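You operate a simulated robot arm through the tools that you are given. There is no shell and no other tool. Be economical: measure what you need, move in short steps, check, and stop when the job is done.

You are at the controls of a simulated robot arm. One attempt, no reset.

## Task
Blow the chips off the orange banded sub's shoulder and stand it in pocket 1.
Fine: stand it before the blower's nozzle, squeeze the bulb, turn the sub round and blow again. Set down upright: what you pick out. What is to be rubbed or washed off counts as gone when no trace of it is left.

It is judged by the outcome, as a careful person would: the job done as asked, and still so three seconds after it is handed in. It fails if anything else is knocked over, pushed out of place, dropped, spilled or broken.

## Robot
A 7-joint arm with a two-finger parallel gripper, fixed in place. Base frame: the origin is at the foot of the arm, x ahead of it, y to its left, z up; the work surface is at about z = 0.854. Lengths are in m, angles in degrees, forces in N, time in s.
With the tool pointing down near the work surface it reaches from about 0.24 to 0.68 m from the base axis. Its first joint turns from -66.0 to 66.0 degrees. Payload 2.4 kg.
Tool frame: the origin (TCP) lies between the finger pads and is the grasp point; the fingertips stand 0.03 m ahead of it; z points along the fingers, y is the line along which they close. The gripper opens to 0.094 m. The fingers are 0.028 m wide and 0.01 m thick; the gripper's body (0.05 by 0.096 m) begins 0.055 m behind the TCP.
Orientation is told as [roll, pitch, yaw] about the base's x, y, z axes, in that order, counted from this pose: with the fingers straight down and closing along the base's y, the tool's x points along the base's -x, its y along +y and its z along -z.

## Interface
- The arm moves only by the tool send_rows. Its argument "increments" is a list of rows, each a list of 7 numbers: the turn, a rotation vector about the tool's x, y, z in degrees, then the shift along the tool's x, y, z in m, then the finger opening in m, from 0 to 0.094. In form: [[rx, ry, rz, dx, dy, dz, gripper], ...]. A call has 1 to 10 rows; each row is the pose to reach, as a shift and turn from the pose commanded when the call began, along the tool's axes at that moment. Each row takes 0.2 s and may step no farther than 0.05 m and 8.6 degrees from the row before; otherwise, or with a gripper value out of range, the whole call is refused. A pose out of reach is approached as far as the arm can. The call stops where the force on the tool passes 70 N (or 10 N more than at its start, if that is more) or the arm is blocked; 0.2 s more then pass. The fingers move at their own pace (about 0.153 m/s each) and stop on an object; they squeeze with about 23 N. The grip force told is the motor's: it shows also when the fingers shut on nothing. Time passes only in rows, and 0.2 s behind the last, so rows that repeat a pose let the fingers close. The reply holds the time, the measured pose of the TCP, the force on the tool along the base axes, the opening and the grip force, in the units named above and with some noise, with the torque about the TCP (base axes, N m) and any sound that the robot's microphone picked up.
- Cameras (640 x 400 px; columns grow to the right, rows downward): "scene" is fixed at [0.0505, 0.493, 1.4406]; the picture's right is [-0.56, -0.83, 0.00], its down [-0.52, 0.35, -0.78] and it looks along [0.65, -0.44, -0.62] (base axes); focal length 314 px, centre (320, 200). "wrist" rides on the gripper at [0.076, 0.014, -0.102] in the tool frame; the picture's right is [-0.18, 0.98, 0.00], its down [-0.75, -0.14, -0.64] and it looks along [-0.63, -0.12, 0.77] (tool axes); focal length 243 px, centre (320, 200). There is no depth. A picture from a camera that has moved, and an enlarged one, comes with that camera's place and axes in the base frame and with its lens.
- grab_frame(camera): a new picture of that camera. It takes no simulated time.
- close_up(camera, box): a new picture of the part [left, top, right, bottom] of that camera's present view, enlarged. It takes no simulated time.
- close_job(): hands the job in; it is judged then, once.

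Go step by step. Nothing tells you positions but the pictures and the camera data: compare them with the known pose of the tool, close in by small moves and look again before you grip or let go. The budget is 120 turns and 84 pictures, counting those below and the enlarged ones. Unless the task says otherwise, let go and move clear before handing in, and close with one line.

The tools are called as name(argument=value, ...) on one line, values as JSON. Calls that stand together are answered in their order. send_rows: Moves the arm, as the interface text tells. Its arguments: {"type":"object","properties":{"increments":{"type":"array"}},"required":["increments"]} The other tools are called the same way: grab_frame (camera) takes a picture; close_up (camera, box) takes an enlarged picture of a part of a camera's view; close_job () hands the job in.

At the start:

```text
clock: 0.0
ee_pos: [0.4276, 0.1449, 1.2085]
tool_rot: [0.1, 0.0, 0.0]
contact_force: [0.0, -0.5, -0.6]
ft_torque: [-0.05, 0.0, 0.01]
opening: 0.0938
grasp_force: 0.0
```

scene: 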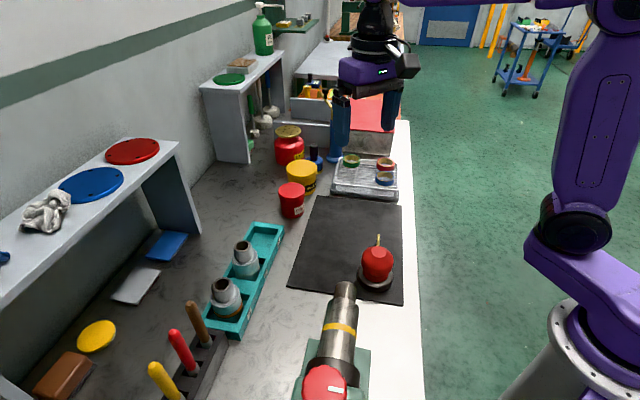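
wrist: 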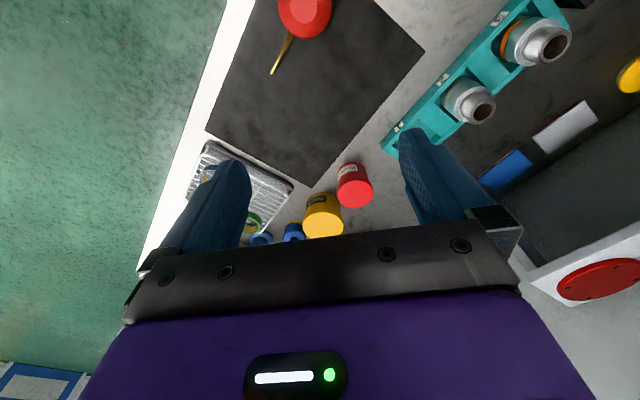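

I see a bench with a teal rack, a blower bulb (red) on a mat, a tray with small banded parts, and a spindle. I'll look closer to identify the orange banded sub, the nozzle and pocket 1.

close_up(camera="scene", box=[180, 200, 340, 350])

close_up(camera="scene", box=[280, 130, 440, 310])

close_up(camera="wrist", box=[380, 0, 600, 150])

```text
2.67 times, centred on (260, 275) of scene
camera zoom: at [0.0505, 0.493, 1.4406], right [-0.56, -0.83, 0.0], down [-0.52, 0.35, -0.78], along [0.65, -0.44, -0.62], focal length 838 px, centre (480, 0)
```

zoom: 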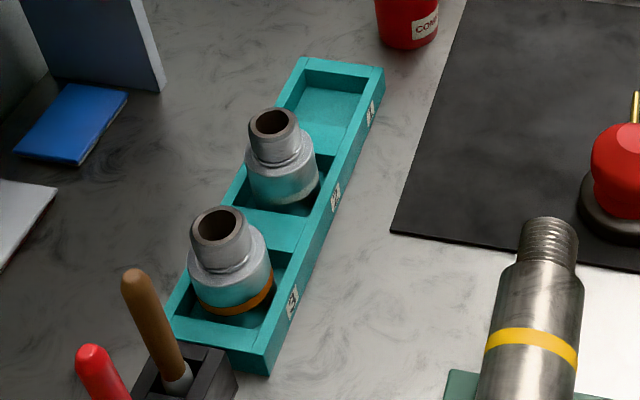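

```text
2.22 times, centred on (360, 220) of scene
camera zoom: at [0.0505, 0.493, 1.4406], right [-0.56, -0.83, 0.0], down [-0.52, 0.35, -0.78], along [0.65, -0.44, -0.62], focal length 698 px, centre (231, 156)
```

zoom: 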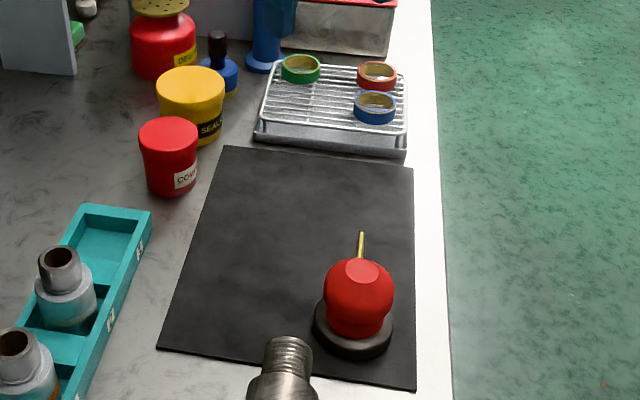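

```text
2.67 times, centred on (490, 75) of wrist
camera zoom: at [0.3511, 0.1585, 1.3114], right [0.18, 0.98, 0.0], down [0.75, -0.14, 0.64], along [0.63, -0.12, -0.77], focal length 647 px, centre (-133, 533)
```

zoom: 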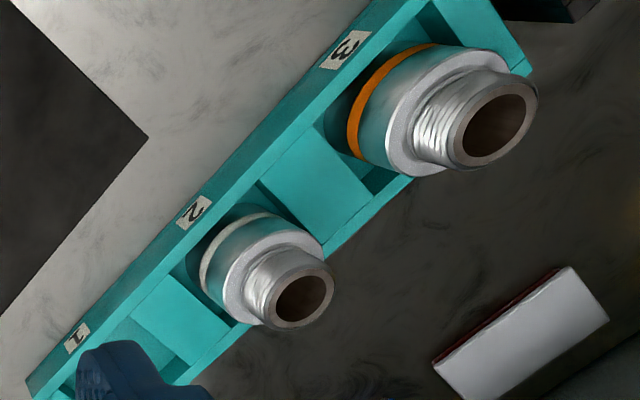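

Pocket 3 (near) holds the orange sub at about (0.455, 0.44), pocket 2 the white one, and pocket 1 (far) is empty at about (0.60, 0.30). The bulb is near (0.35, 0.14) and its nozzle tip near (0.424, 0.07), so next I zoom in tighter on the shoulder and nozzle.

close_up(camera="scene", box=[200, 270, 256, 325])

close_up(camera="scene", box=[350, 230, 406, 300])

close_up(camera="wrist", box=[240, 0, 350, 90])

```text
7.27 times, centred on (228, 298) of scene
camera zoom: at [0.0505, 0.493, 1.4406], right [-0.56, -0.83, 0.0], down [-0.52, 0.35, -0.78], along [0.65, -0.44, -0.62], focal length 2286 px, centre (989, -509)
```

zoom: 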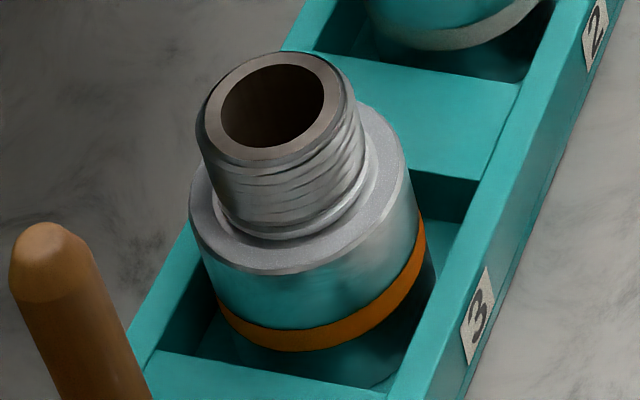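

```text
5.71 times, centred on (378, 265) of scene
camera zoom: at [0.0505, 0.493, 1.4406], right [-0.56, -0.83, 0.0], down [-0.52, 0.35, -0.78], along [0.65, -0.44, -0.62], focal length 1796 px, centre (-11, -171)
```

zoom: 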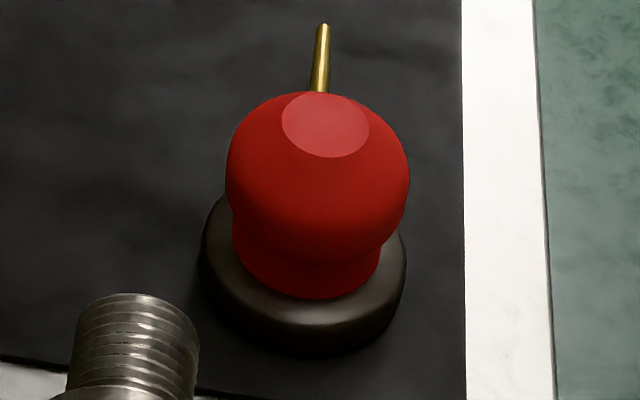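

```text
4.44 times, centred on (295, 45) of wrist
camera zoom: at [0.3511, 0.1585, 1.3114], right [0.18, 0.98, 0.0], down [0.75, -0.14, 0.64], along [0.63, -0.12, -0.77], focal length 1078 px, centre (431, 889)
```

zoom: 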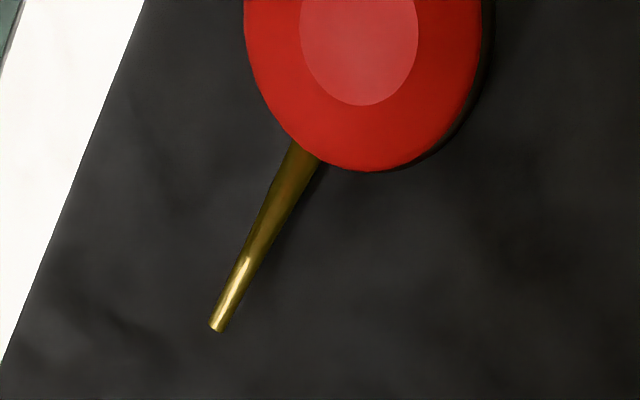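

No chips are clear from this side, so I'll move the wrist camera closer to the sub.

send_rows(increments=[[0, 0, 0, 0.011, 0.036, 0.02, 0.094], [0, 0, 0, 0.022, 0.072, 0.04, 0.094], [0, 0, 0, 0.033, 0.108, 0.06, 0.094], [0, 0, 0, 0.044, 0.144, 0.08, 0.094], [0, 0, 0, 0.055, 0.18, 0.1, 0.094], [0, 0, 0, 0.066, 0.216, 0.12, 0.094], [0, 0, 0, 0.077, 0.252, 0.14, 0.094], [0, 0, 0, 0.088, 0.288, 0.16, 0.094]])

grab_frame(camera="wrist")

```text
clock: 1.8
ee_pos: [0.3412, 0.4332, 1.0488]
tool_rot: [0.0, 0.1, -0.1]
contact_force: [-0.6, -0.5, 0.1]
ft_torque: [0.0, -0.02, 0.02]
opening: 0.094
grasp_force: 0.0
```

```text
75 pictures are left
camera wrist: at [0.2628, 0.4476, 1.1512], right [0.19, 0.98, 0.0], down [0.75, -0.14, 0.64], along [0.63, -0.12, -0.77], focal length 243 px, centre (320, 200)
```

wrist: 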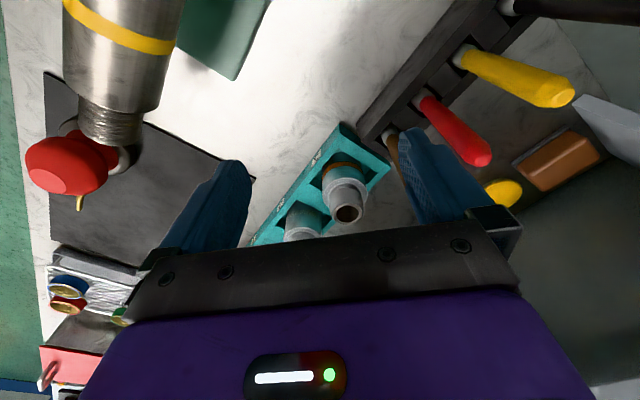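

close_up(camera="wrist", box=[310, 145, 390, 235])

```text
4.44 times, centred on (350, 190) of wrist
camera zoom: at [0.2628, 0.4476, 1.1512], right [0.19, 0.98, 0.0], down [0.75, -0.14, 0.64], along [0.63, -0.12, -0.77], focal length 1078 px, centre (187, 244)
```

zoom: 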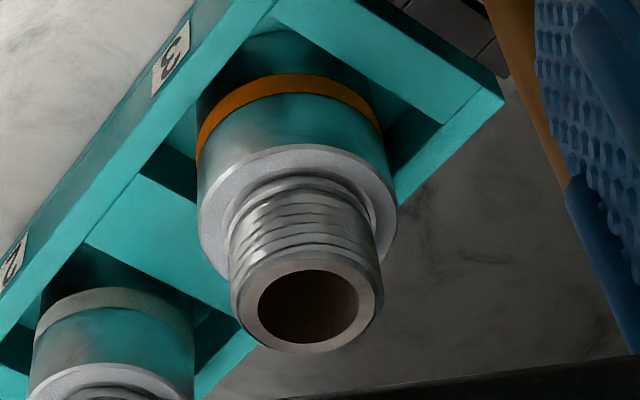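

The sub's neck is about 0.042 m wide and the sub stands near (0.456, 0.440), with its top around z 0.95. I'll move above it and look again.

send_rows(increments=[[0, 0, 0, -0.04, 0.003, -0.005, 0.07], [0, 0, 0, -0.08, 0.005, -0.01, 0.07], [0, 0, 0, -0.115, 0.007, -0.01, 0.07]])

grab_frame(camera="wrist")

close_up(camera="scene", box=[140, 160, 300, 340])

```text
clock: 2.6
ee_pos: [0.4537, 0.4368, 1.0587]
tool_rot: [0.0, -0.1, 0.0]
contact_force: [0.6, 0.0, 0.2]
ft_torque: [0.01, 0.0, -0.01]
opening: 0.0703
grasp_force: 0.0
```

```text
73 pictures are left
camera wrist: at [0.3773, 0.4517, 1.1611], right [0.18, 0.98, 0.0], down [0.75, -0.14, 0.64], along [0.63, -0.12, -0.77], focal length 243 px, centre (320, 200)
```

wrist: 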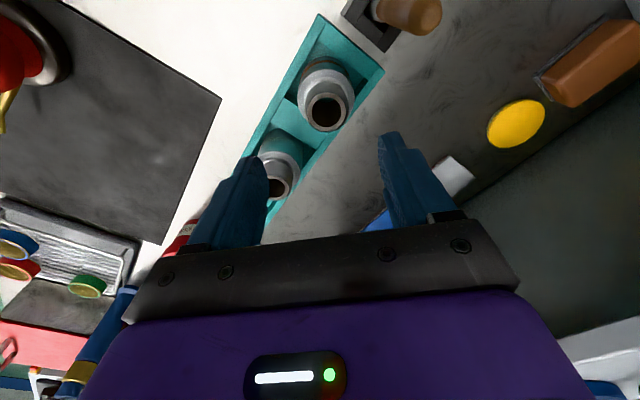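

```text
2.22 times, centred on (220, 250) of scene
camera zoom: at [0.0504, 0.493, 1.4406], right [-0.56, -0.83, 0.0], down [-0.52, 0.35, -0.78], along [0.65, -0.44, -0.62], focal length 698 px, centre (542, 89)
```

zoom: 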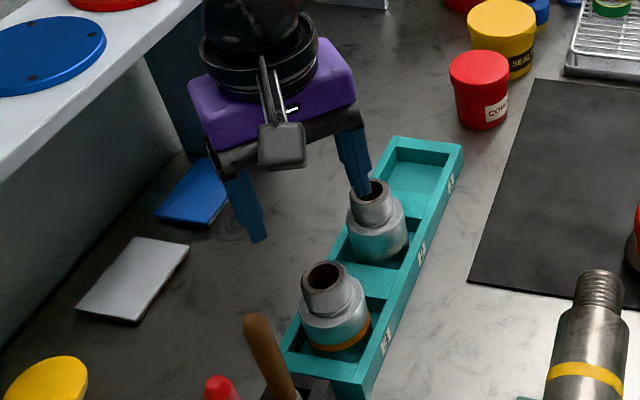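

The sub lies almost directly below, at (0.454, 0.441). I'll shift 4 mm in y, descend until the tips pass the neck top, and check.

send_rows(increments=[[0, 0, 0, 0, 0.004, 0.03, 0.07], [0, 0, 0, 0, 0.004, 0.06, 0.07], [0, 0, 0, 0, 0.004, 0.08, 0.07]])

grab_frame(camera="wrist")

close_up(camera="scene", box=[170, 210, 290, 330])

```text
clock: 3.4
ee_pos: [0.4535, 0.4441, 0.977]
tool_rot: [0.0, -0.1, 0.0]
contact_force: [0.1, -0.1, -0.7]
ft_torque: [0.0, -0.02, 0.05]
opening: 0.0703
grasp_force: 0.1
```

```text
71 pictures are left
camera wrist: at [0.377, 0.4568, 1.0805], right [0.18, 0.98, 0.0], down [0.75, -0.14, 0.64], along [0.63, -0.12, -0.77], focal length 243 px, centre (320, 200)
```

wrist: 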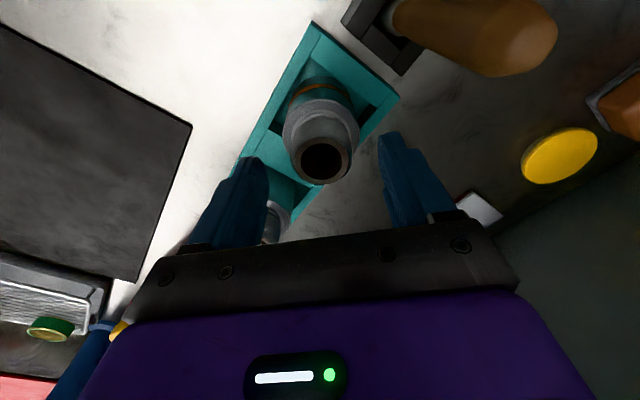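

```text
3.33 times, centred on (230, 270) of scene
camera zoom: at [0.0505, 0.493, 1.4406], right [-0.56, -0.83, 0.0], down [-0.52, 0.35, -0.78], along [0.65, -0.44, -0.62], focal length 1048 px, centre (620, -33)
```

zoom: 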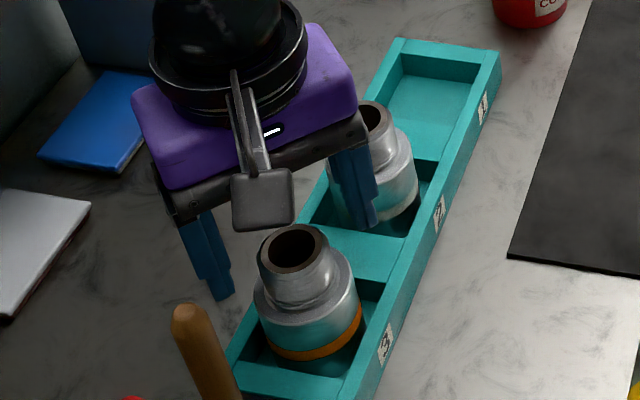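

The tips are level with the neck top and centred on it. I'll go down about 19 mm and close.

send_rows(increments=[[0, 0, 0, 0, -0.001, 0.01, 0.07], [0, 0, 0, 0, -0.001, 0.019, 0.07], [0, 0, 0, 0, -0.001, 0.019, 0.05], [0, 0, 0, 0, -0.001, 0.019, 0.03], [0, 0, 0, 0, -0.001, 0.019, 0.03]])

close_up(camera="scene", box=[170, 210, 290, 330])

grab_frame(camera="wrist")

```text
clock: 4.6
ee_pos: [0.4543, 0.441, 0.9574]
tool_rot: [0.0, 0.0, 0.0]
contact_force: [0.7, 0.5, 1.8]
ft_torque: [0.06, -0.11, 0.03]
opening: 0.039
grasp_force: 23.2
```

```text
3.33 times, centred on (230, 270) of scene
camera zoom: at [0.0505, 0.493, 1.4406], right [-0.56, -0.83, 0.0], down [-0.52, 0.35, -0.78], along [0.65, -0.44, -0.62], focal length 1048 px, centre (620, -33)
```

zoom: 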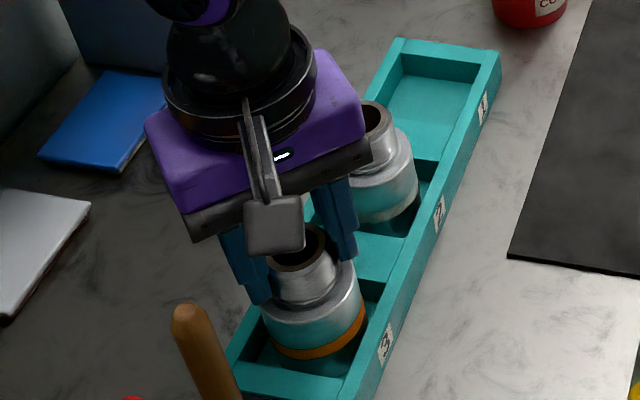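

```text
68 pictures are left
camera wrist: at [0.3783, 0.4556, 1.0612], right [0.18, 0.98, 0.0], down [0.75, -0.14, 0.64], along [0.63, -0.12, -0.77], focal length 243 px, centre (320, 200)
```

wrist: 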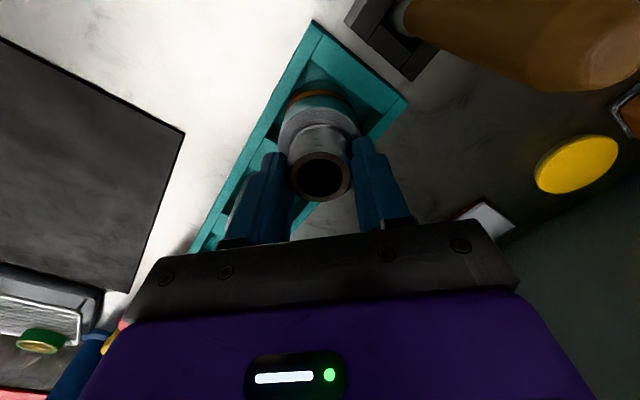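

The neck is gripped at 0.039 m. I'll lift straight up.

send_rows(increments=[[0, 0, 0, 0, 0, -0.02, 0.03], [0, 0, 0, 0, 0, -0.05, 0.03], [0, 0, 0, 0, 0, -0.09, 0.03], [0, 0, 0, 0, 0, -0.13, 0.03], [0, 0, 0, 0, 0, -0.16, 0.03]])

close_up(camera="scene", box=[170, 150, 330, 330])

close_up(camera="wrist", box=[240, 50, 400, 230])

```text
clock: 5.8
ee_pos: [0.4543, 0.4421, 1.1213]
tool_rot: [0.0, -0.1, -0.1]
contact_force: [-0.2, -0.8, -3.1]
ft_torque: [-0.01, -0.01, 0.0]
opening: 0.0392
grasp_force: 23.2
```

```text
2.22 times, centred on (250, 240) of scene
camera zoom: at [0.0505, 0.493, 1.4406], right [-0.56, -0.83, 0.0], down [-0.52, 0.35, -0.78], along [0.65, -0.44, -0.62], focal length 698 px, centre (476, 111)
```

zoom: 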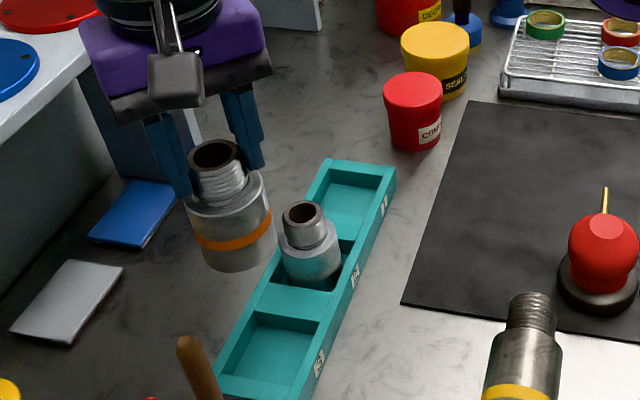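

```text
2.22 times, centred on (320, 140) of wrist
camera zoom: at [0.3778, 0.4569, 1.2235], right [0.18, 0.98, 0.0], down [0.75, -0.14, 0.64], along [0.63, -0.12, -0.77], focal length 539 px, centre (320, 333)
```

zoom: 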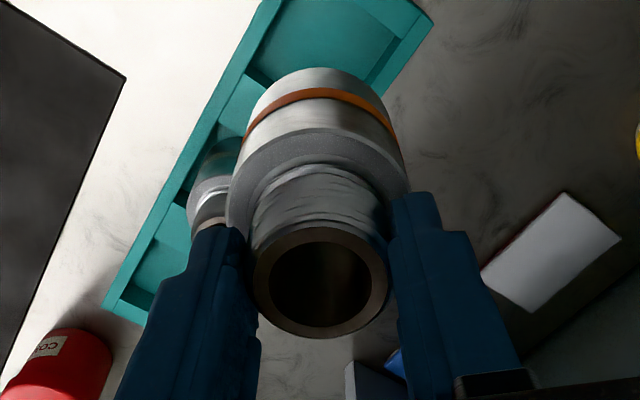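

The sub is held upright. I'll carry it at height to beside the nozzle line, around y 0.06.

send_rows(increments=[[0, 0, 0, 0, -0.04, 0, 0.03], [0, 0, 0, 0, -0.08, 0, 0.03], [0, 0, 0, 0, -0.12, 0, 0.03], [0, 0, 0, 0, -0.16, 0, 0.03], [0, 0, 0, 0, -0.2, 0, 0.03], [0, 0, 0, 0, -0.24, 0, 0.03], [0, 0, 0, 0, -0.28, 0, 0.03], [0, 0, 0, 0, -0.32, 0, 0.03], [0, 0, 0, 0, -0.36, 0, 0.03], [0, 0, 0, 0, -0.4, 0, 0.03]])

grab_frame(camera="wrist")

grab_frame(camera="scene")

```text
clock: 8.0
ee_pos: [0.4546, 0.0417, 1.1195]
tool_rot: [0.0, 0.0, 0.0]
contact_force: [-0.2, -0.4, -2.9]
ft_torque: [0.01, -0.03, -0.03]
opening: 0.0391
grasp_force: 23.2
```

```text
65 pictures are left
camera wrist: at [0.3784, 0.0566, 1.2224], right [0.18, 0.98, 0.0], down [0.75, -0.14, 0.64], along [0.63, -0.12, -0.77], focal length 243 px, centre (320, 200)
```

wrist: 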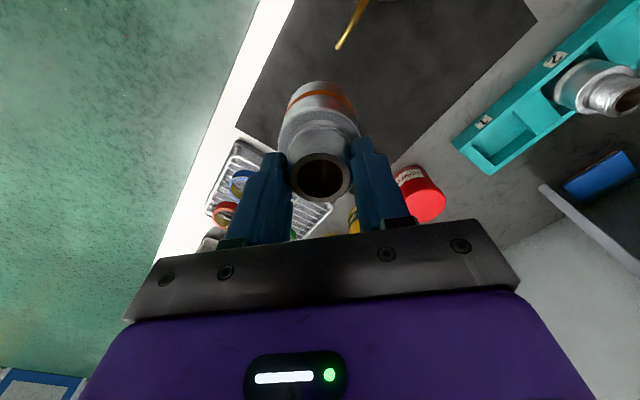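

```text
64 pictures are left
```

scene: 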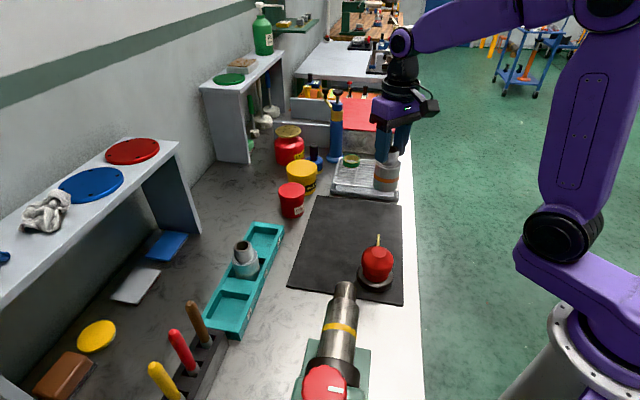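

The nozzle tip triangulates to about (0.424, 0.068, 0.902), pointing along (0.71, -0.70) with perhaps a slight droop. I'll stand the sub roughly 55 mm beyond the tip, at (0.463, 0.029), lowering it in stages.

send_rows(increments=[[0, 0, 0, -0.008, -0.013, 0.03, 0.03], [0, 0, 0, -0.008, -0.013, 0.07, 0.03], [0, 0, 0, -0.008, -0.013, 0.11, 0.03], [0, 0, 0, -0.008, -0.013, 0.135, 0.03], [0, 0, 0, -0.008, -0.013, 0.15, 0.03]])

close_up(camera="scene", box=[340, 160, 420, 300])

grab_frame(camera="wrist")

```text
clock: 9.2
ee_pos: [0.4633, 0.0306, 0.9665]
tool_rot: [0.0, 0.0, 0.0]
contact_force: [-0.3, 0.1, -2.8]
ft_torque: [0.0, 0.02, 0.0]
opening: 0.0391
grasp_force: 22.8
```

```text
2.86 times, centred on (380, 230) of scene
camera zoom: at [0.0505, 0.493, 1.4406], right [-0.56, -0.83, 0.0], down [-0.52, 0.35, -0.78], along [0.65, -0.44, -0.62], focal length 898 px, centre (149, 114)
```

zoom: 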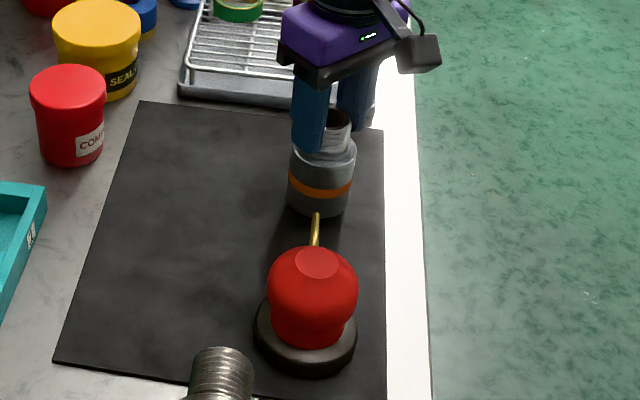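

```text
62 pictures are left
camera wrist: at [0.3865, 0.044, 1.0705], right [0.18, 0.98, 0.0], down [0.75, -0.14, 0.64], along [0.63, -0.12, -0.77], focal length 243 px, centre (320, 200)
```

wrist: 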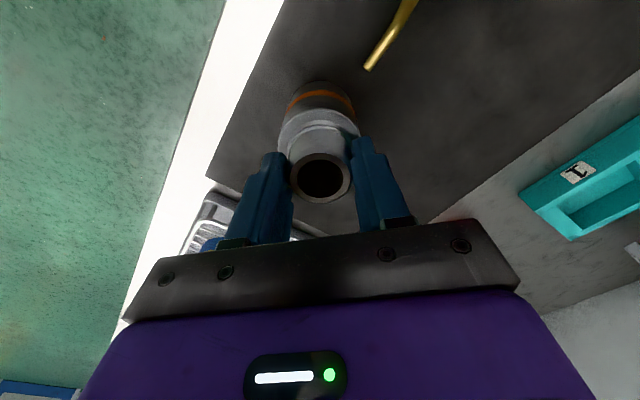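

The sub is lined up with the nozzle. I'll lower it gently until it touches.

send_rows(increments=[[0, 0, 0, 0, 0, 0.003, 0.03], [0, 0, 0, 0, 0, 0.006, 0.03], [0, 0, 0, 0, 0, 0.008, 0.03]])

```text
clock: 10.0
ee_pos: [0.4636, 0.0295, 0.9623]
tool_rot: [0.1, 0.1, 0.0]
contact_force: [0.1, -0.6, -2.6]
ft_torque: [0.04, 0.0, -0.02]
opening: 0.0393
grasp_force: 23.2
```

send_rows(increments=[[0, 0, 0, 0, 0, 0.002, 0.03], [0, 0, 0, 0, 0, 0.004, 0.03], [0, 0, 0, 0, 0, 0.004, 0.03]])

```text
clock: 10.8
ee_pos: [0.4627, 0.0293, 0.9572]
tool_rot: [0.0, 0.1, 0.0]
contact_force: [-0.3, -0.2, -3.2]
ft_torque: [-0.02, 0.01, -0.02]
opening: 0.0395
grasp_force: 22.9
```

send_rows(increments=[[0, 0, 0, 0, 0, 0.001, 0.03], [0, 0, 0, 0, 0, 0.003, 0.03], [0, 0, 0, 0, 0, 0.003, 0.03]])

close_up(camera="scene", box=[350, 170, 410, 250])

```text
clock: 11.6
ee_pos: [0.4633, 0.0283, 0.9543]
tool_rot: [0.0, -0.1, 0.0]
contact_force: [-1.7, 0.8, 15.7]
ft_torque: [-0.21, 0.09, -0.04]
opening: 0.0392
grasp_force: 22.6
```

```text
5.00 times, centred on (380, 210) of scene
camera zoom: at [0.0502, 0.493, 1.4406], right [-0.56, -0.83, 0.0], down [-0.52, 0.35, -0.78], along [0.65, -0.44, -0.62], focal length 1572 px, centre (20, 150)
```

zoom: 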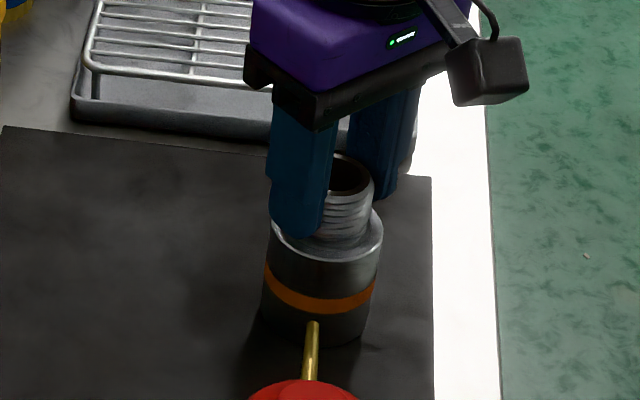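

It is down on the mat. I'll ease up 1 mm, open, and rise clear.

send_rows(increments=[[0, 0, 0, 0, 0, -0.0015, 0.03], [0, 0, 0, 0, 0, -0.0015, 0.05], [0, 0, 0, 0, 0, -0.0015, 0.062], [0, 0, 0, 0, 0, -0.0015, 0.064], [0, 0, 0, 0, 0, -0.02, 0.064], [0, 0, 0, 0, 0, -0.05, 0.064], [0, 0, 0, 0, 0, -0.09, 0.064], [0, 0, 0, 0, 0, -0.12, 0.064]])

close_up(camera="scene", box=[350, 170, 410, 250])

grab_frame(camera="wrist")

```text
clock: 13.4
ee_pos: [0.462, 0.0277, 1.0728]
tool_rot: [0.0, 0.1, 0.0]
contact_force: [-0.6, 0.1, -0.5]
ft_torque: [0.0, -0.01, -0.02]
opening: 0.0642
grasp_force: 0.1
```

```text
5.00 times, centred on (380, 210) of scene
camera zoom: at [0.0505, 0.493, 1.4406], right [-0.56, -0.83, 0.0], down [-0.52, 0.35, -0.78], along [0.65, -0.44, -0.62], focal length 1572 px, centre (20, 150)
```

zoom: 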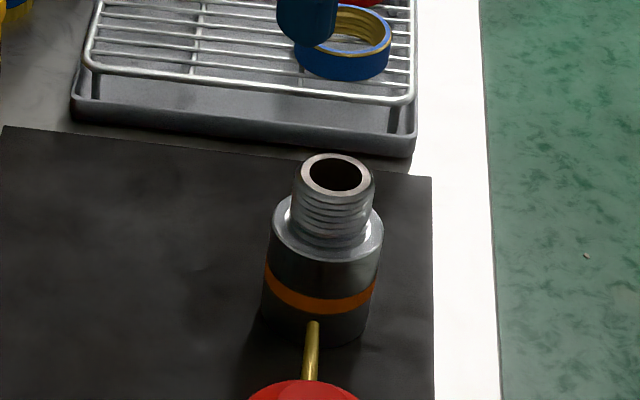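

```text
59 pictures are left
camera wrist: at [0.3856, 0.0425, 1.176], right [0.18, 0.98, 0.0], down [0.75, -0.14, 0.64], along [0.63, -0.12, -0.77], focal length 243 px, centre (320, 200)
```

wrist: 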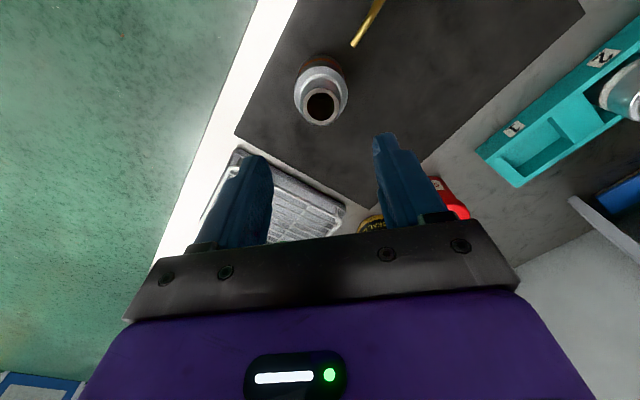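

The sub stands upright before the nozzle. Next I go above the bulb, at about (0.357, 0.138), turning 45° so the fingers close across the nozzle line.

send_rows(increments=[[0, 0, 7.5, 0.0175, 0.0183, 0, 0.094], [0, 0, 15, 0.035, 0.0367, 0, 0.094], [0, 0, 22.5, 0.0525, 0.055, 0, 0.094], [0, 0, 30, 0.07, 0.0733, 0, 0.094], [0, 0, 37.5, 0.0875, 0.0917, 0, 0.094], [0, 0, 45, 0.105, 0.11, 0, 0.094]])

grab_frame(camera="wrist")

close_up(camera="scene", box=[310, 170, 430, 320])

```text
clock: 14.8
ee_pos: [0.3578, 0.1406, 1.0734]
tool_rot: [0.1, 0.0, -45.1]
contact_force: [-1.2, 0.3, 1.1]
ft_torque: [-0.01, 0.0, -0.01]
opening: 0.094
grasp_force: 0.0
```

```text
58 pictures are left
camera wrist: at [0.3133, 0.2041, 1.175], right [0.83, 0.56, 0.0], down [0.43, -0.63, 0.64], along [0.36, -0.53, -0.77], focal length 243 px, centre (320, 200)
```

wrist: 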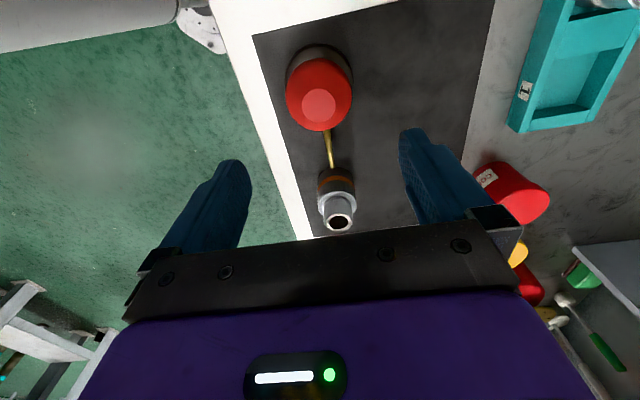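

```text
2.67 times, centred on (370, 245) of scene
camera zoom: at [0.0505, 0.493, 1.4406], right [-0.56, -0.83, 0.0], down [-0.52, 0.35, -0.78], along [0.65, -0.44, -0.62], focal length 838 px, centre (187, 80)
```

zoom: 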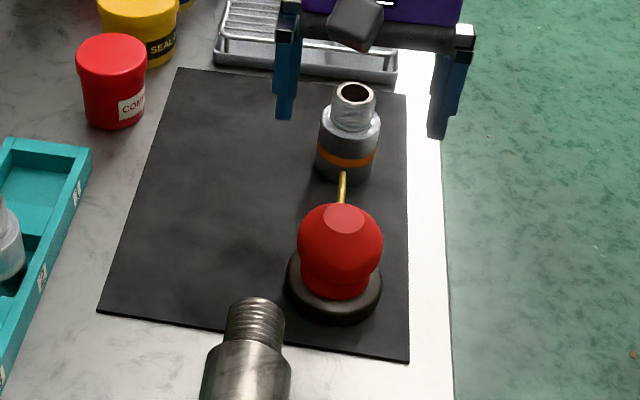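

The bulb's top is at (0.356, 0.139), directly under the TCP. I'll descend around it with the fingers open.

send_rows(increments=[[0, 0, 0, 0, 0, 0.04, 0.094], [0, 0, 0, 0, 0, 0.08, 0.094], [0, 0, 0, 0, 0, 0.11, 0.094], [0, 0, 0, 0, 0, 0.13, 0.094], [0, 0, 0, 0, 0, 0.145, 0.094]])

close_up(camera="scene", box=[310, 170, 430, 320])

grab_frame(camera="wrist")

```text
clock: 16.0
ee_pos: [0.3564, 0.1399, 0.9283]
tool_rot: [-0.1, 0.0, -45.0]
contact_force: [0.1, -0.3, -1.6]
ft_torque: [-0.02, -0.01, 0.02]
opening: 0.0938
grasp_force: 0.1
```

```text
2.67 times, centred on (370, 245) of scene
camera zoom: at [0.0505, 0.493, 1.4406], right [-0.56, -0.83, 0.0], down [-0.52, 0.35, -0.78], along [0.65, -0.44, -0.62], focal length 838 px, centre (187, 80)
```

zoom: 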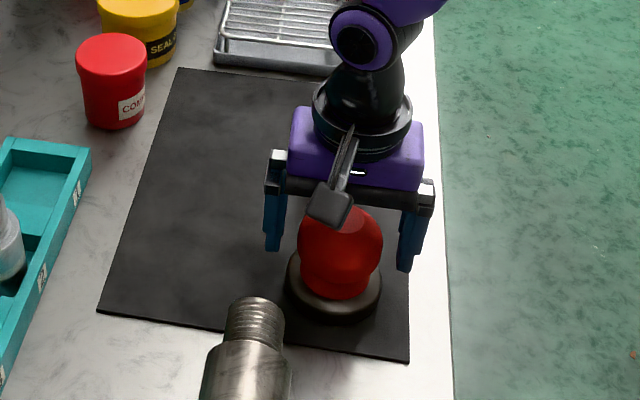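

```text
55 pictures are left
camera wrist: at [0.3128, 0.2025, 1.0317], right [0.83, 0.56, 0.0], down [0.43, -0.63, 0.64], along [0.36, -0.53, -0.77], focal length 243 px, centre (320, 200)
```

wrist: 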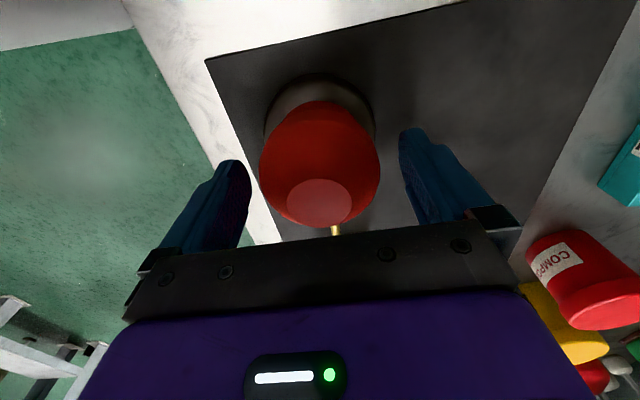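

The bulb is centred between the fingers, so I squeeze.

send_rows(increments=[[0, 0, 0, 0, 0, 0, 0.03], [0, 0, 0, 0, 0, 0, 0.03], [0, 0, 0, 0, 0, 0, 0.03], [0, 0, 0, 0, 0, 0, 0.03]])

close_up(camera="scene", box=[310, 170, 430, 320])

```text
clock: 17.0
ee_pos: [0.3568, 0.1372, 0.9304]
tool_rot: [0.0, 0.0, -45.0]
contact_force: [-1.2, -1.4, -0.4]
ft_torque: [0.04, -0.05, -0.01]
opening: 0.0667
grasp_force: 23.0
```

```text
2.67 times, centred on (370, 245) of scene
camera zoom: at [0.0504, 0.4929, 1.4406], right [-0.56, -0.83, 0.0], down [-0.52, 0.35, -0.78], along [0.65, -0.44, -0.62], focal length 838 px, centre (187, 80)
```

zoom: 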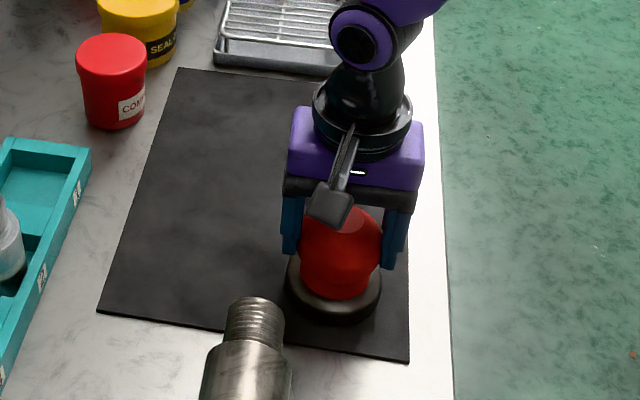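

The fingers stopped at 0.0667 m with 23 N and no sound was reported. I'll release, rise, and inspect the sub's shoulder.

send_rows(increments=[[0, 0, 0, 0, 0, 0, 0.094], [0, 0, 0, 0, 0, 0, 0.094], [0, 0, 0, 0, 0, -0.05, 0.094], [0, 0, 0, 0, 0, -0.1, 0.094], [0, 0, 0, 0, 0, -0.145, 0.094]])

close_up(camera="scene", box=[355, 190, 400, 240])

close_up(camera="wrist", box=[280, 100, 390, 240])

```text
clock: 18.2
ee_pos: [0.3561, 0.1374, 1.0773]
tool_rot: [-0.1, 0.0, -45.0]
contact_force: [0.5, -0.3, 0.6]
ft_torque: [-0.04, -0.04, -0.01]
opening: 0.0941
grasp_force: 0.1
```

```text
8.00 times, centred on (378, 215) of scene
camera zoom: at [0.0505, 0.493, 1.4406], right [-0.56, -0.83, 0.0], down [-0.52, 0.35, -0.78], along [0.65, -0.44, -0.62], focal length 2514 px, centre (-140, 80)
```

zoom: 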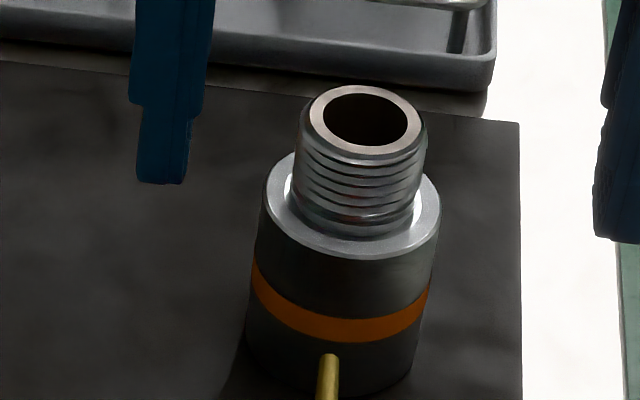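

```text
2.86 times, centred on (335, 170) of wrist
camera zoom: at [0.3122, 0.2016, 1.1799], right [0.83, 0.56, 0.0], down [0.43, -0.63, 0.64], along [0.36, -0.53, -0.77], focal length 693 px, centre (277, 286)
```

zoom: 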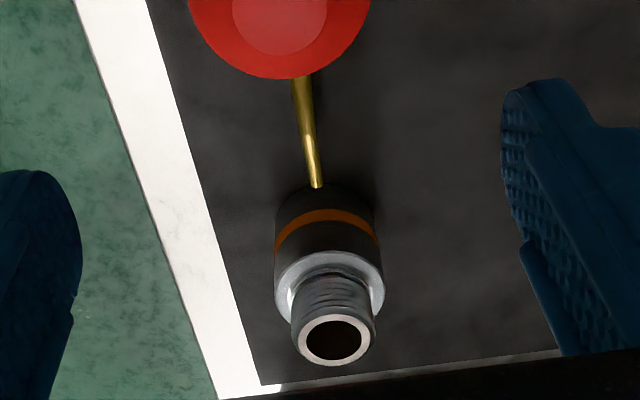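

close_up(camera="scene", box=[370, 203, 394, 223])

close_up(camera="wrist", box=[312, 180, 360, 220])

close_up(camera="scene", box=[225, 235, 265, 285])

```text
16.00 times, centred on (382, 213) of scene
camera zoom: at [0.0505, 0.493, 1.4406], right [-0.56, -0.83, 0.0], down [-0.52, 0.35, -0.78], along [0.65, -0.44, -0.62], focal length 5029 px, centre (-672, -8)
```

zoom: 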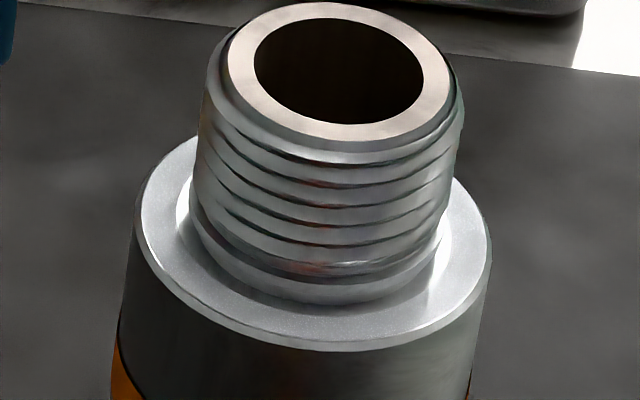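

```text
10.00 times, centred on (336, 200) of wrist
camera zoom: at [0.3122, 0.2016, 1.1799], right [0.83, 0.56, 0.0], down [0.43, -0.63, 0.64], along [0.36, -0.53, -0.77], focal length 2426 px, centre (160, 200)
```

zoom: 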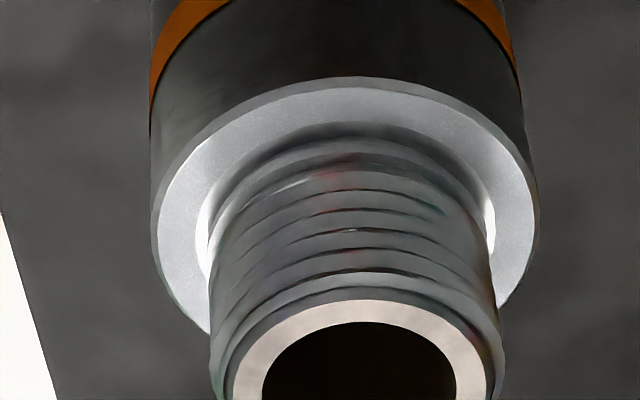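

```text
8.00 times, centred on (245, 260) of scene
camera zoom: at [0.0505, 0.493, 1.4406], right [-0.56, -0.83, 0.0], down [-0.52, 0.35, -0.78], along [0.65, -0.44, -0.62], focal length 2514 px, centre (920, -280)
```

zoom: 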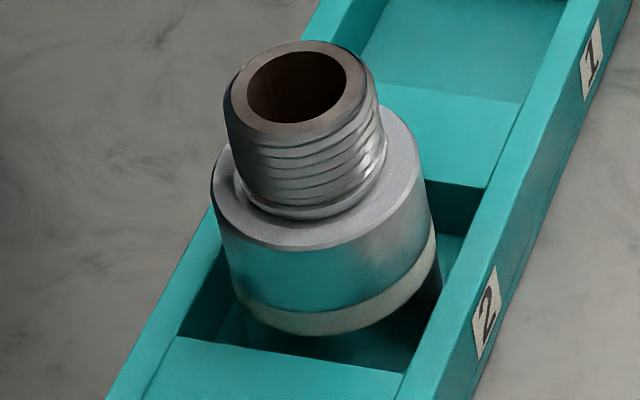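

Both subs look alike from this side, so any chips must be on the far side. I'll regrip the sub at yaw -90 so I can turn it 180°, and first position above it.

send_rows(increments=[[0, 0, 7.5, -0.025, 0, 0, 0.094], [0, 0, 15, -0.05, 0, 0, 0.094], [0, 0, 22.5, -0.076, 0, 0, 0.08], [0, 0, 30, -0.101, 0, 0, 0.07], [0, 0, 37.5, -0.126, 0, 0, 0.07], [0, 0, 45, -0.152, -0.0007, 0, 0.07]])

grab_frame(camera="wrist")

```text
clock: 19.6
ee_pos: [0.4647, 0.0302, 1.0762]
tool_rot: [0.0, 0.0, -90.3]
contact_force: [-0.1, 0.3, -0.7]
ft_torque: [-0.01, 0.01, -0.03]
opening: 0.07
grasp_force: 0.0
```

```text
48 pictures are left
camera wrist: at [0.4798, 0.1059, 1.1781], right [0.98, -0.19, 0.0], down [-0.14, -0.75, 0.64], along [-0.12, -0.63, -0.77], focal length 243 px, centre (320, 200)
```

wrist: 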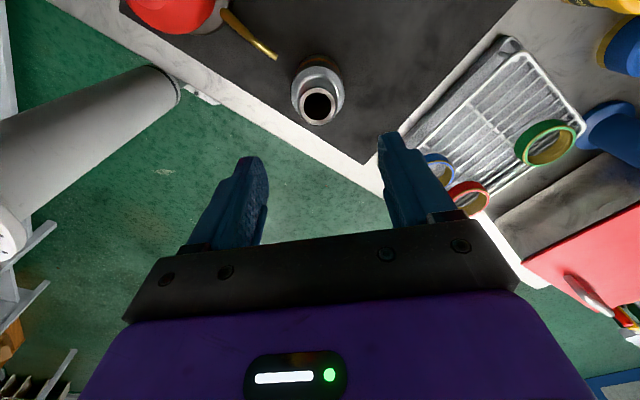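

close_up(camera="wrist", box=[190, 0, 350, 120])

```text
3.33 times, centred on (270, 60) of wrist
camera zoom: at [0.4798, 0.1059, 1.1781], right [0.98, -0.19, 0.0], down [-0.14, -0.75, 0.64], along [-0.12, -0.63, -0.77], focal length 809 px, centre (487, 667)
```

zoom: 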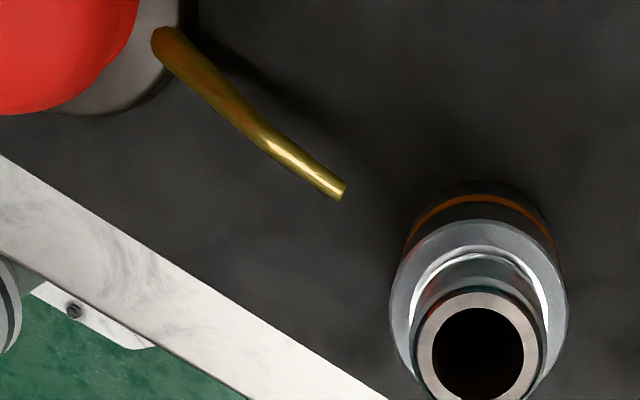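

The nozzle ends nearly level at z ≈ 0.897, close to the shoulder height of about 0.905, so the geometry is good. I'll grip the sub at yaw -90 and lift it.

send_rows(increments=[[0, 0, 0, 0, -0.0015, 0.04, 0.07], [0, 0, 0, 0, -0.0015, 0.08, 0.07], [0, 0, 0, 0, -0.0015, 0.105, 0.07], [0, 0, 0, 0, -0.0015, 0.118, 0.07], [0, 0, 0, 0, -0.0015, 0.118, 0.05], [0, 0, 0, 0, -0.0015, 0.118, 0.03], [0, 0, 0, 0, -0.0015, 0.118, 0.03], [0, 0, 0, 0, -0.0015, 0.09, 0.03], [0, 0, 0, 0, -0.0015, 0.05, 0.03], [0, 0, 0, 0, -0.0015, 0.02, 0.03]])

close_up(camera="scene", box=[340, 130, 420, 280])

```text
clock: 21.8
ee_pos: [0.4615, 0.0338, 1.0549]
tool_rot: [-0.1, 0.0, -90.1]
contact_force: [0.0, -0.7, -2.4]
ft_torque: [0.01, 0.04, -0.03]
opening: 0.0393
grasp_force: 22.9
```

```text
2.67 times, centred on (380, 205) of scene
camera zoom: at [0.0505, 0.493, 1.4406], right [-0.56, -0.83, 0.0], down [-0.52, 0.35, -0.78], along [0.65, -0.44, -0.62], focal length 838 px, centre (160, 187)
```

zoom: 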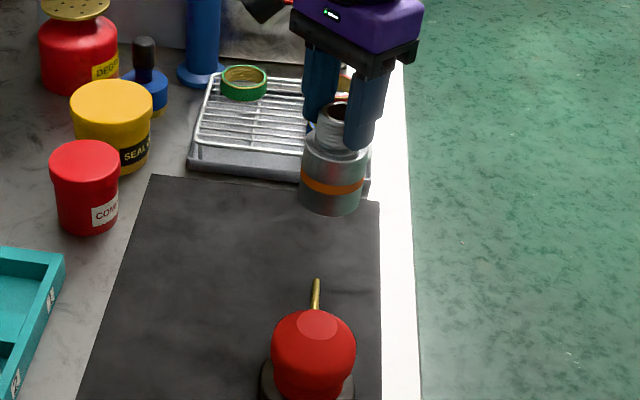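

I'll turn the sub 180° in three stages at this height.

send_rows(increments=[[0, 0, -8, 0, 0, 0, 0.03], [0, 0, -16, 0, 0, 0, 0.03], [0, 0, -24, 0, 0, 0, 0.03], [0, 0, -32, 0, 0, 0, 0.03], [0, 0, -40, 0, 0, 0, 0.03], [0, 0, -48, 0, 0, 0, 0.03], [0, 0, -56, 0, 0, 0, 0.03], [0, 0, -64, 0, 0, 0, 0.03], [0, 0, -72, 0, 0, 0, 0.03], [0, 0, -80, 0, 0, 0, 0.03]])

send_rows(increments=[[0, 0, -8, 0, 0, 0, 0.03], [0, 0, -16, 0, 0, 0, 0.03], [0, 0, -24, 0, 0, 0, 0.03], [0, 0, -32, 0, 0, 0, 0.03], [0, 0, -40, 0, 0, 0, 0.03], [0, 0, -48, 0, 0, 0, 0.03], [0, 0, -56, 0, 0, 0, 0.03], [0, 0, -64, 0, 0, 0, 0.03], [0, 0, -72, 0, 0, 0, 0.03], [0, 0, -80, 0, 0, 0, 0.03]])

send_rows(increments=[[0, 0, -7, 0, 0, 0, 0.03], [0, 0, -14, 0, 0, 0, 0.03], [0, 0, -20, 0, 0, 0, 0.03]])

close_up(camera="scene", box=[340, 130, 420, 280])

grab_frame(camera="wrist")

```text
clock: 24.0
ee_pos: [0.4631, 0.0308, 1.0544]
tool_rot: [0.0, 0.0, -9.9]
contact_force: [0.3, 0.0, -2.3]
ft_torque: [-0.03, -0.01, 0.01]
opening: 0.0392
grasp_force: 22.7
```

```text
clock: 26.2
ee_pos: [0.4622, 0.0318, 1.0548]
tool_rot: [0.0, 0.1, 70.1]
contact_force: [0.4, -0.2, -2.9]
ft_torque: [-0.04, -0.02, -0.01]
opening: 0.0391
grasp_force: 23.6
```

```text
clock: 27.0
ee_pos: [0.4617, 0.0314, 1.0552]
tool_rot: [0.1, -0.1, 90.2]
contact_force: [0.2, 0.0, -2.8]
ft_torque: [0.02, 0.02, 0.01]
opening: 0.0392
grasp_force: 23.4
```

```text
2.67 times, centred on (380, 205) of scene
camera zoom: at [0.0505, 0.493, 1.4406], right [-0.56, -0.83, 0.0], down [-0.52, 0.35, -0.78], along [0.65, -0.44, -0.62], focal length 838 px, centre (160, 187)
```

zoom: 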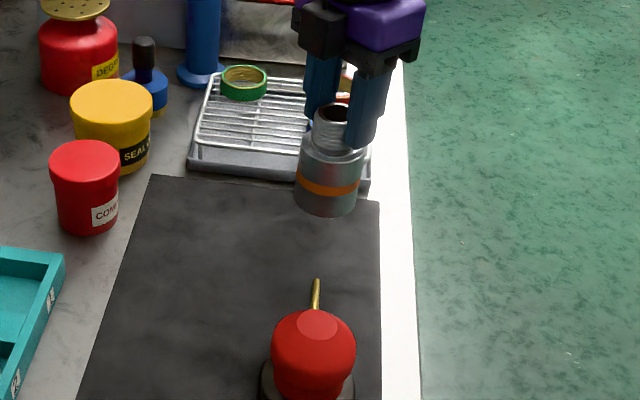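

```text
44 pictures are left
camera wrist: at [0.4483, -0.0448, 1.1582], right [-0.98, 0.18, 0.0], down [0.14, 0.75, 0.64], along [0.12, 0.63, -0.77], focal length 243 px, centre (320, 200)
```

wrist: 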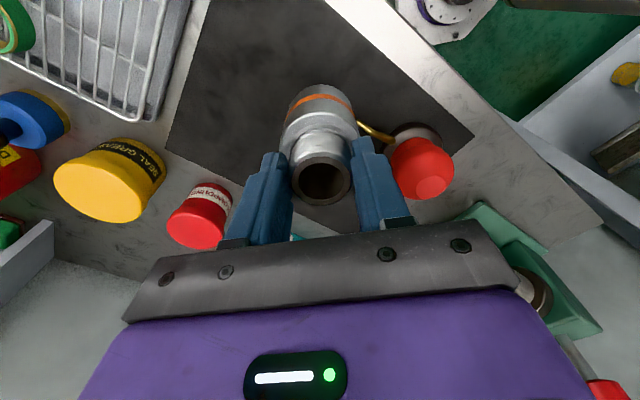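

Turned. I'll set it back down at the same spot and release.

send_rows(increments=[[0, 0, 0, 0, 0, 0.03, 0.03], [0, 0, 0, 0, 0, 0.06, 0.03], [0, 0, 0, 0, 0, 0.085, 0.03], [0, 0, 0, 0, 0, 0.094, 0.03], [0, 0, 0, 0, 0, 0.098, 0.03], [0, 0, 0, 0, 0, 0.1, 0.03], [0, 0, 0, 0, 0, 0.1, 0.03]])

```text
clock: 28.6
ee_pos: [0.4633, 0.0316, 0.9551]
tool_rot: [-0.3, 0.0, 89.9]
contact_force: [3.0, -1.3, 14.7]
ft_torque: [0.03, 0.18, -0.01]
opening: 0.0395
grasp_force: 23.2
```

send_rows(increments=[[0, 0, 0, 0, 0, -0.001, 0.03], [0, 0, 0, 0, 0, -0.001, 0.05], [0, 0, 0, 0, 0, -0.001, 0.062], [0, 0, 0, 0, 0, -0.001, 0.064], [0, 0, 0, 0, 0, -0.02, 0.064], [0, 0, 0, 0, 0, -0.05, 0.064], [0, 0, 0, 0, 0, -0.09, 0.07], [0, 0, 0, 0, 0, -0.12, 0.07]])

close_up(camera="scene", box=[367, 200, 397, 225])

close_up(camera="wrist", box=[270, 30, 400, 130])

```text
clock: 30.4
ee_pos: [0.463, 0.032, 1.0742]
tool_rot: [-0.1, 0.0, 89.9]
contact_force: [0.4, -0.3, -0.1]
ft_torque: [0.02, 0.02, 0.01]
opening: 0.0701
grasp_force: 0.1
```

```text
16.00 times, centred on (382, 212) of scene
camera zoom: at [0.0505, 0.493, 1.4406], right [-0.56, -0.83, 0.0], down [-0.52, 0.35, -0.78], along [0.65, -0.44, -0.62], focal length 5029 px, centre (-672, 0)
```

zoom: 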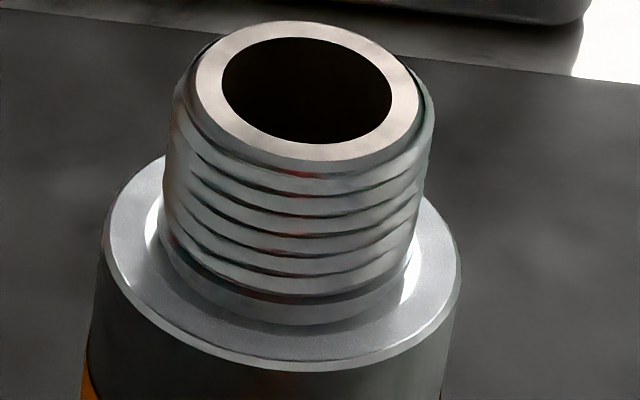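

```text
4.00 times, centred on (335, 80) of wrist
camera zoom: at [0.4485, -0.0441, 1.1779], right [-0.98, 0.18, 0.0], down [0.14, 0.75, 0.64], along [0.12, 0.63, -0.77], focal length 970 px, centre (260, 680)
```

zoom: 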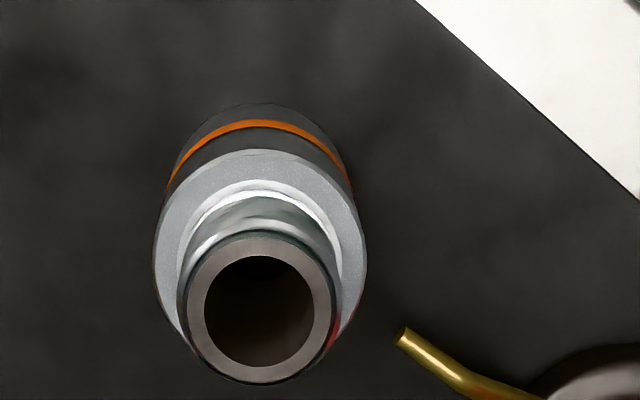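

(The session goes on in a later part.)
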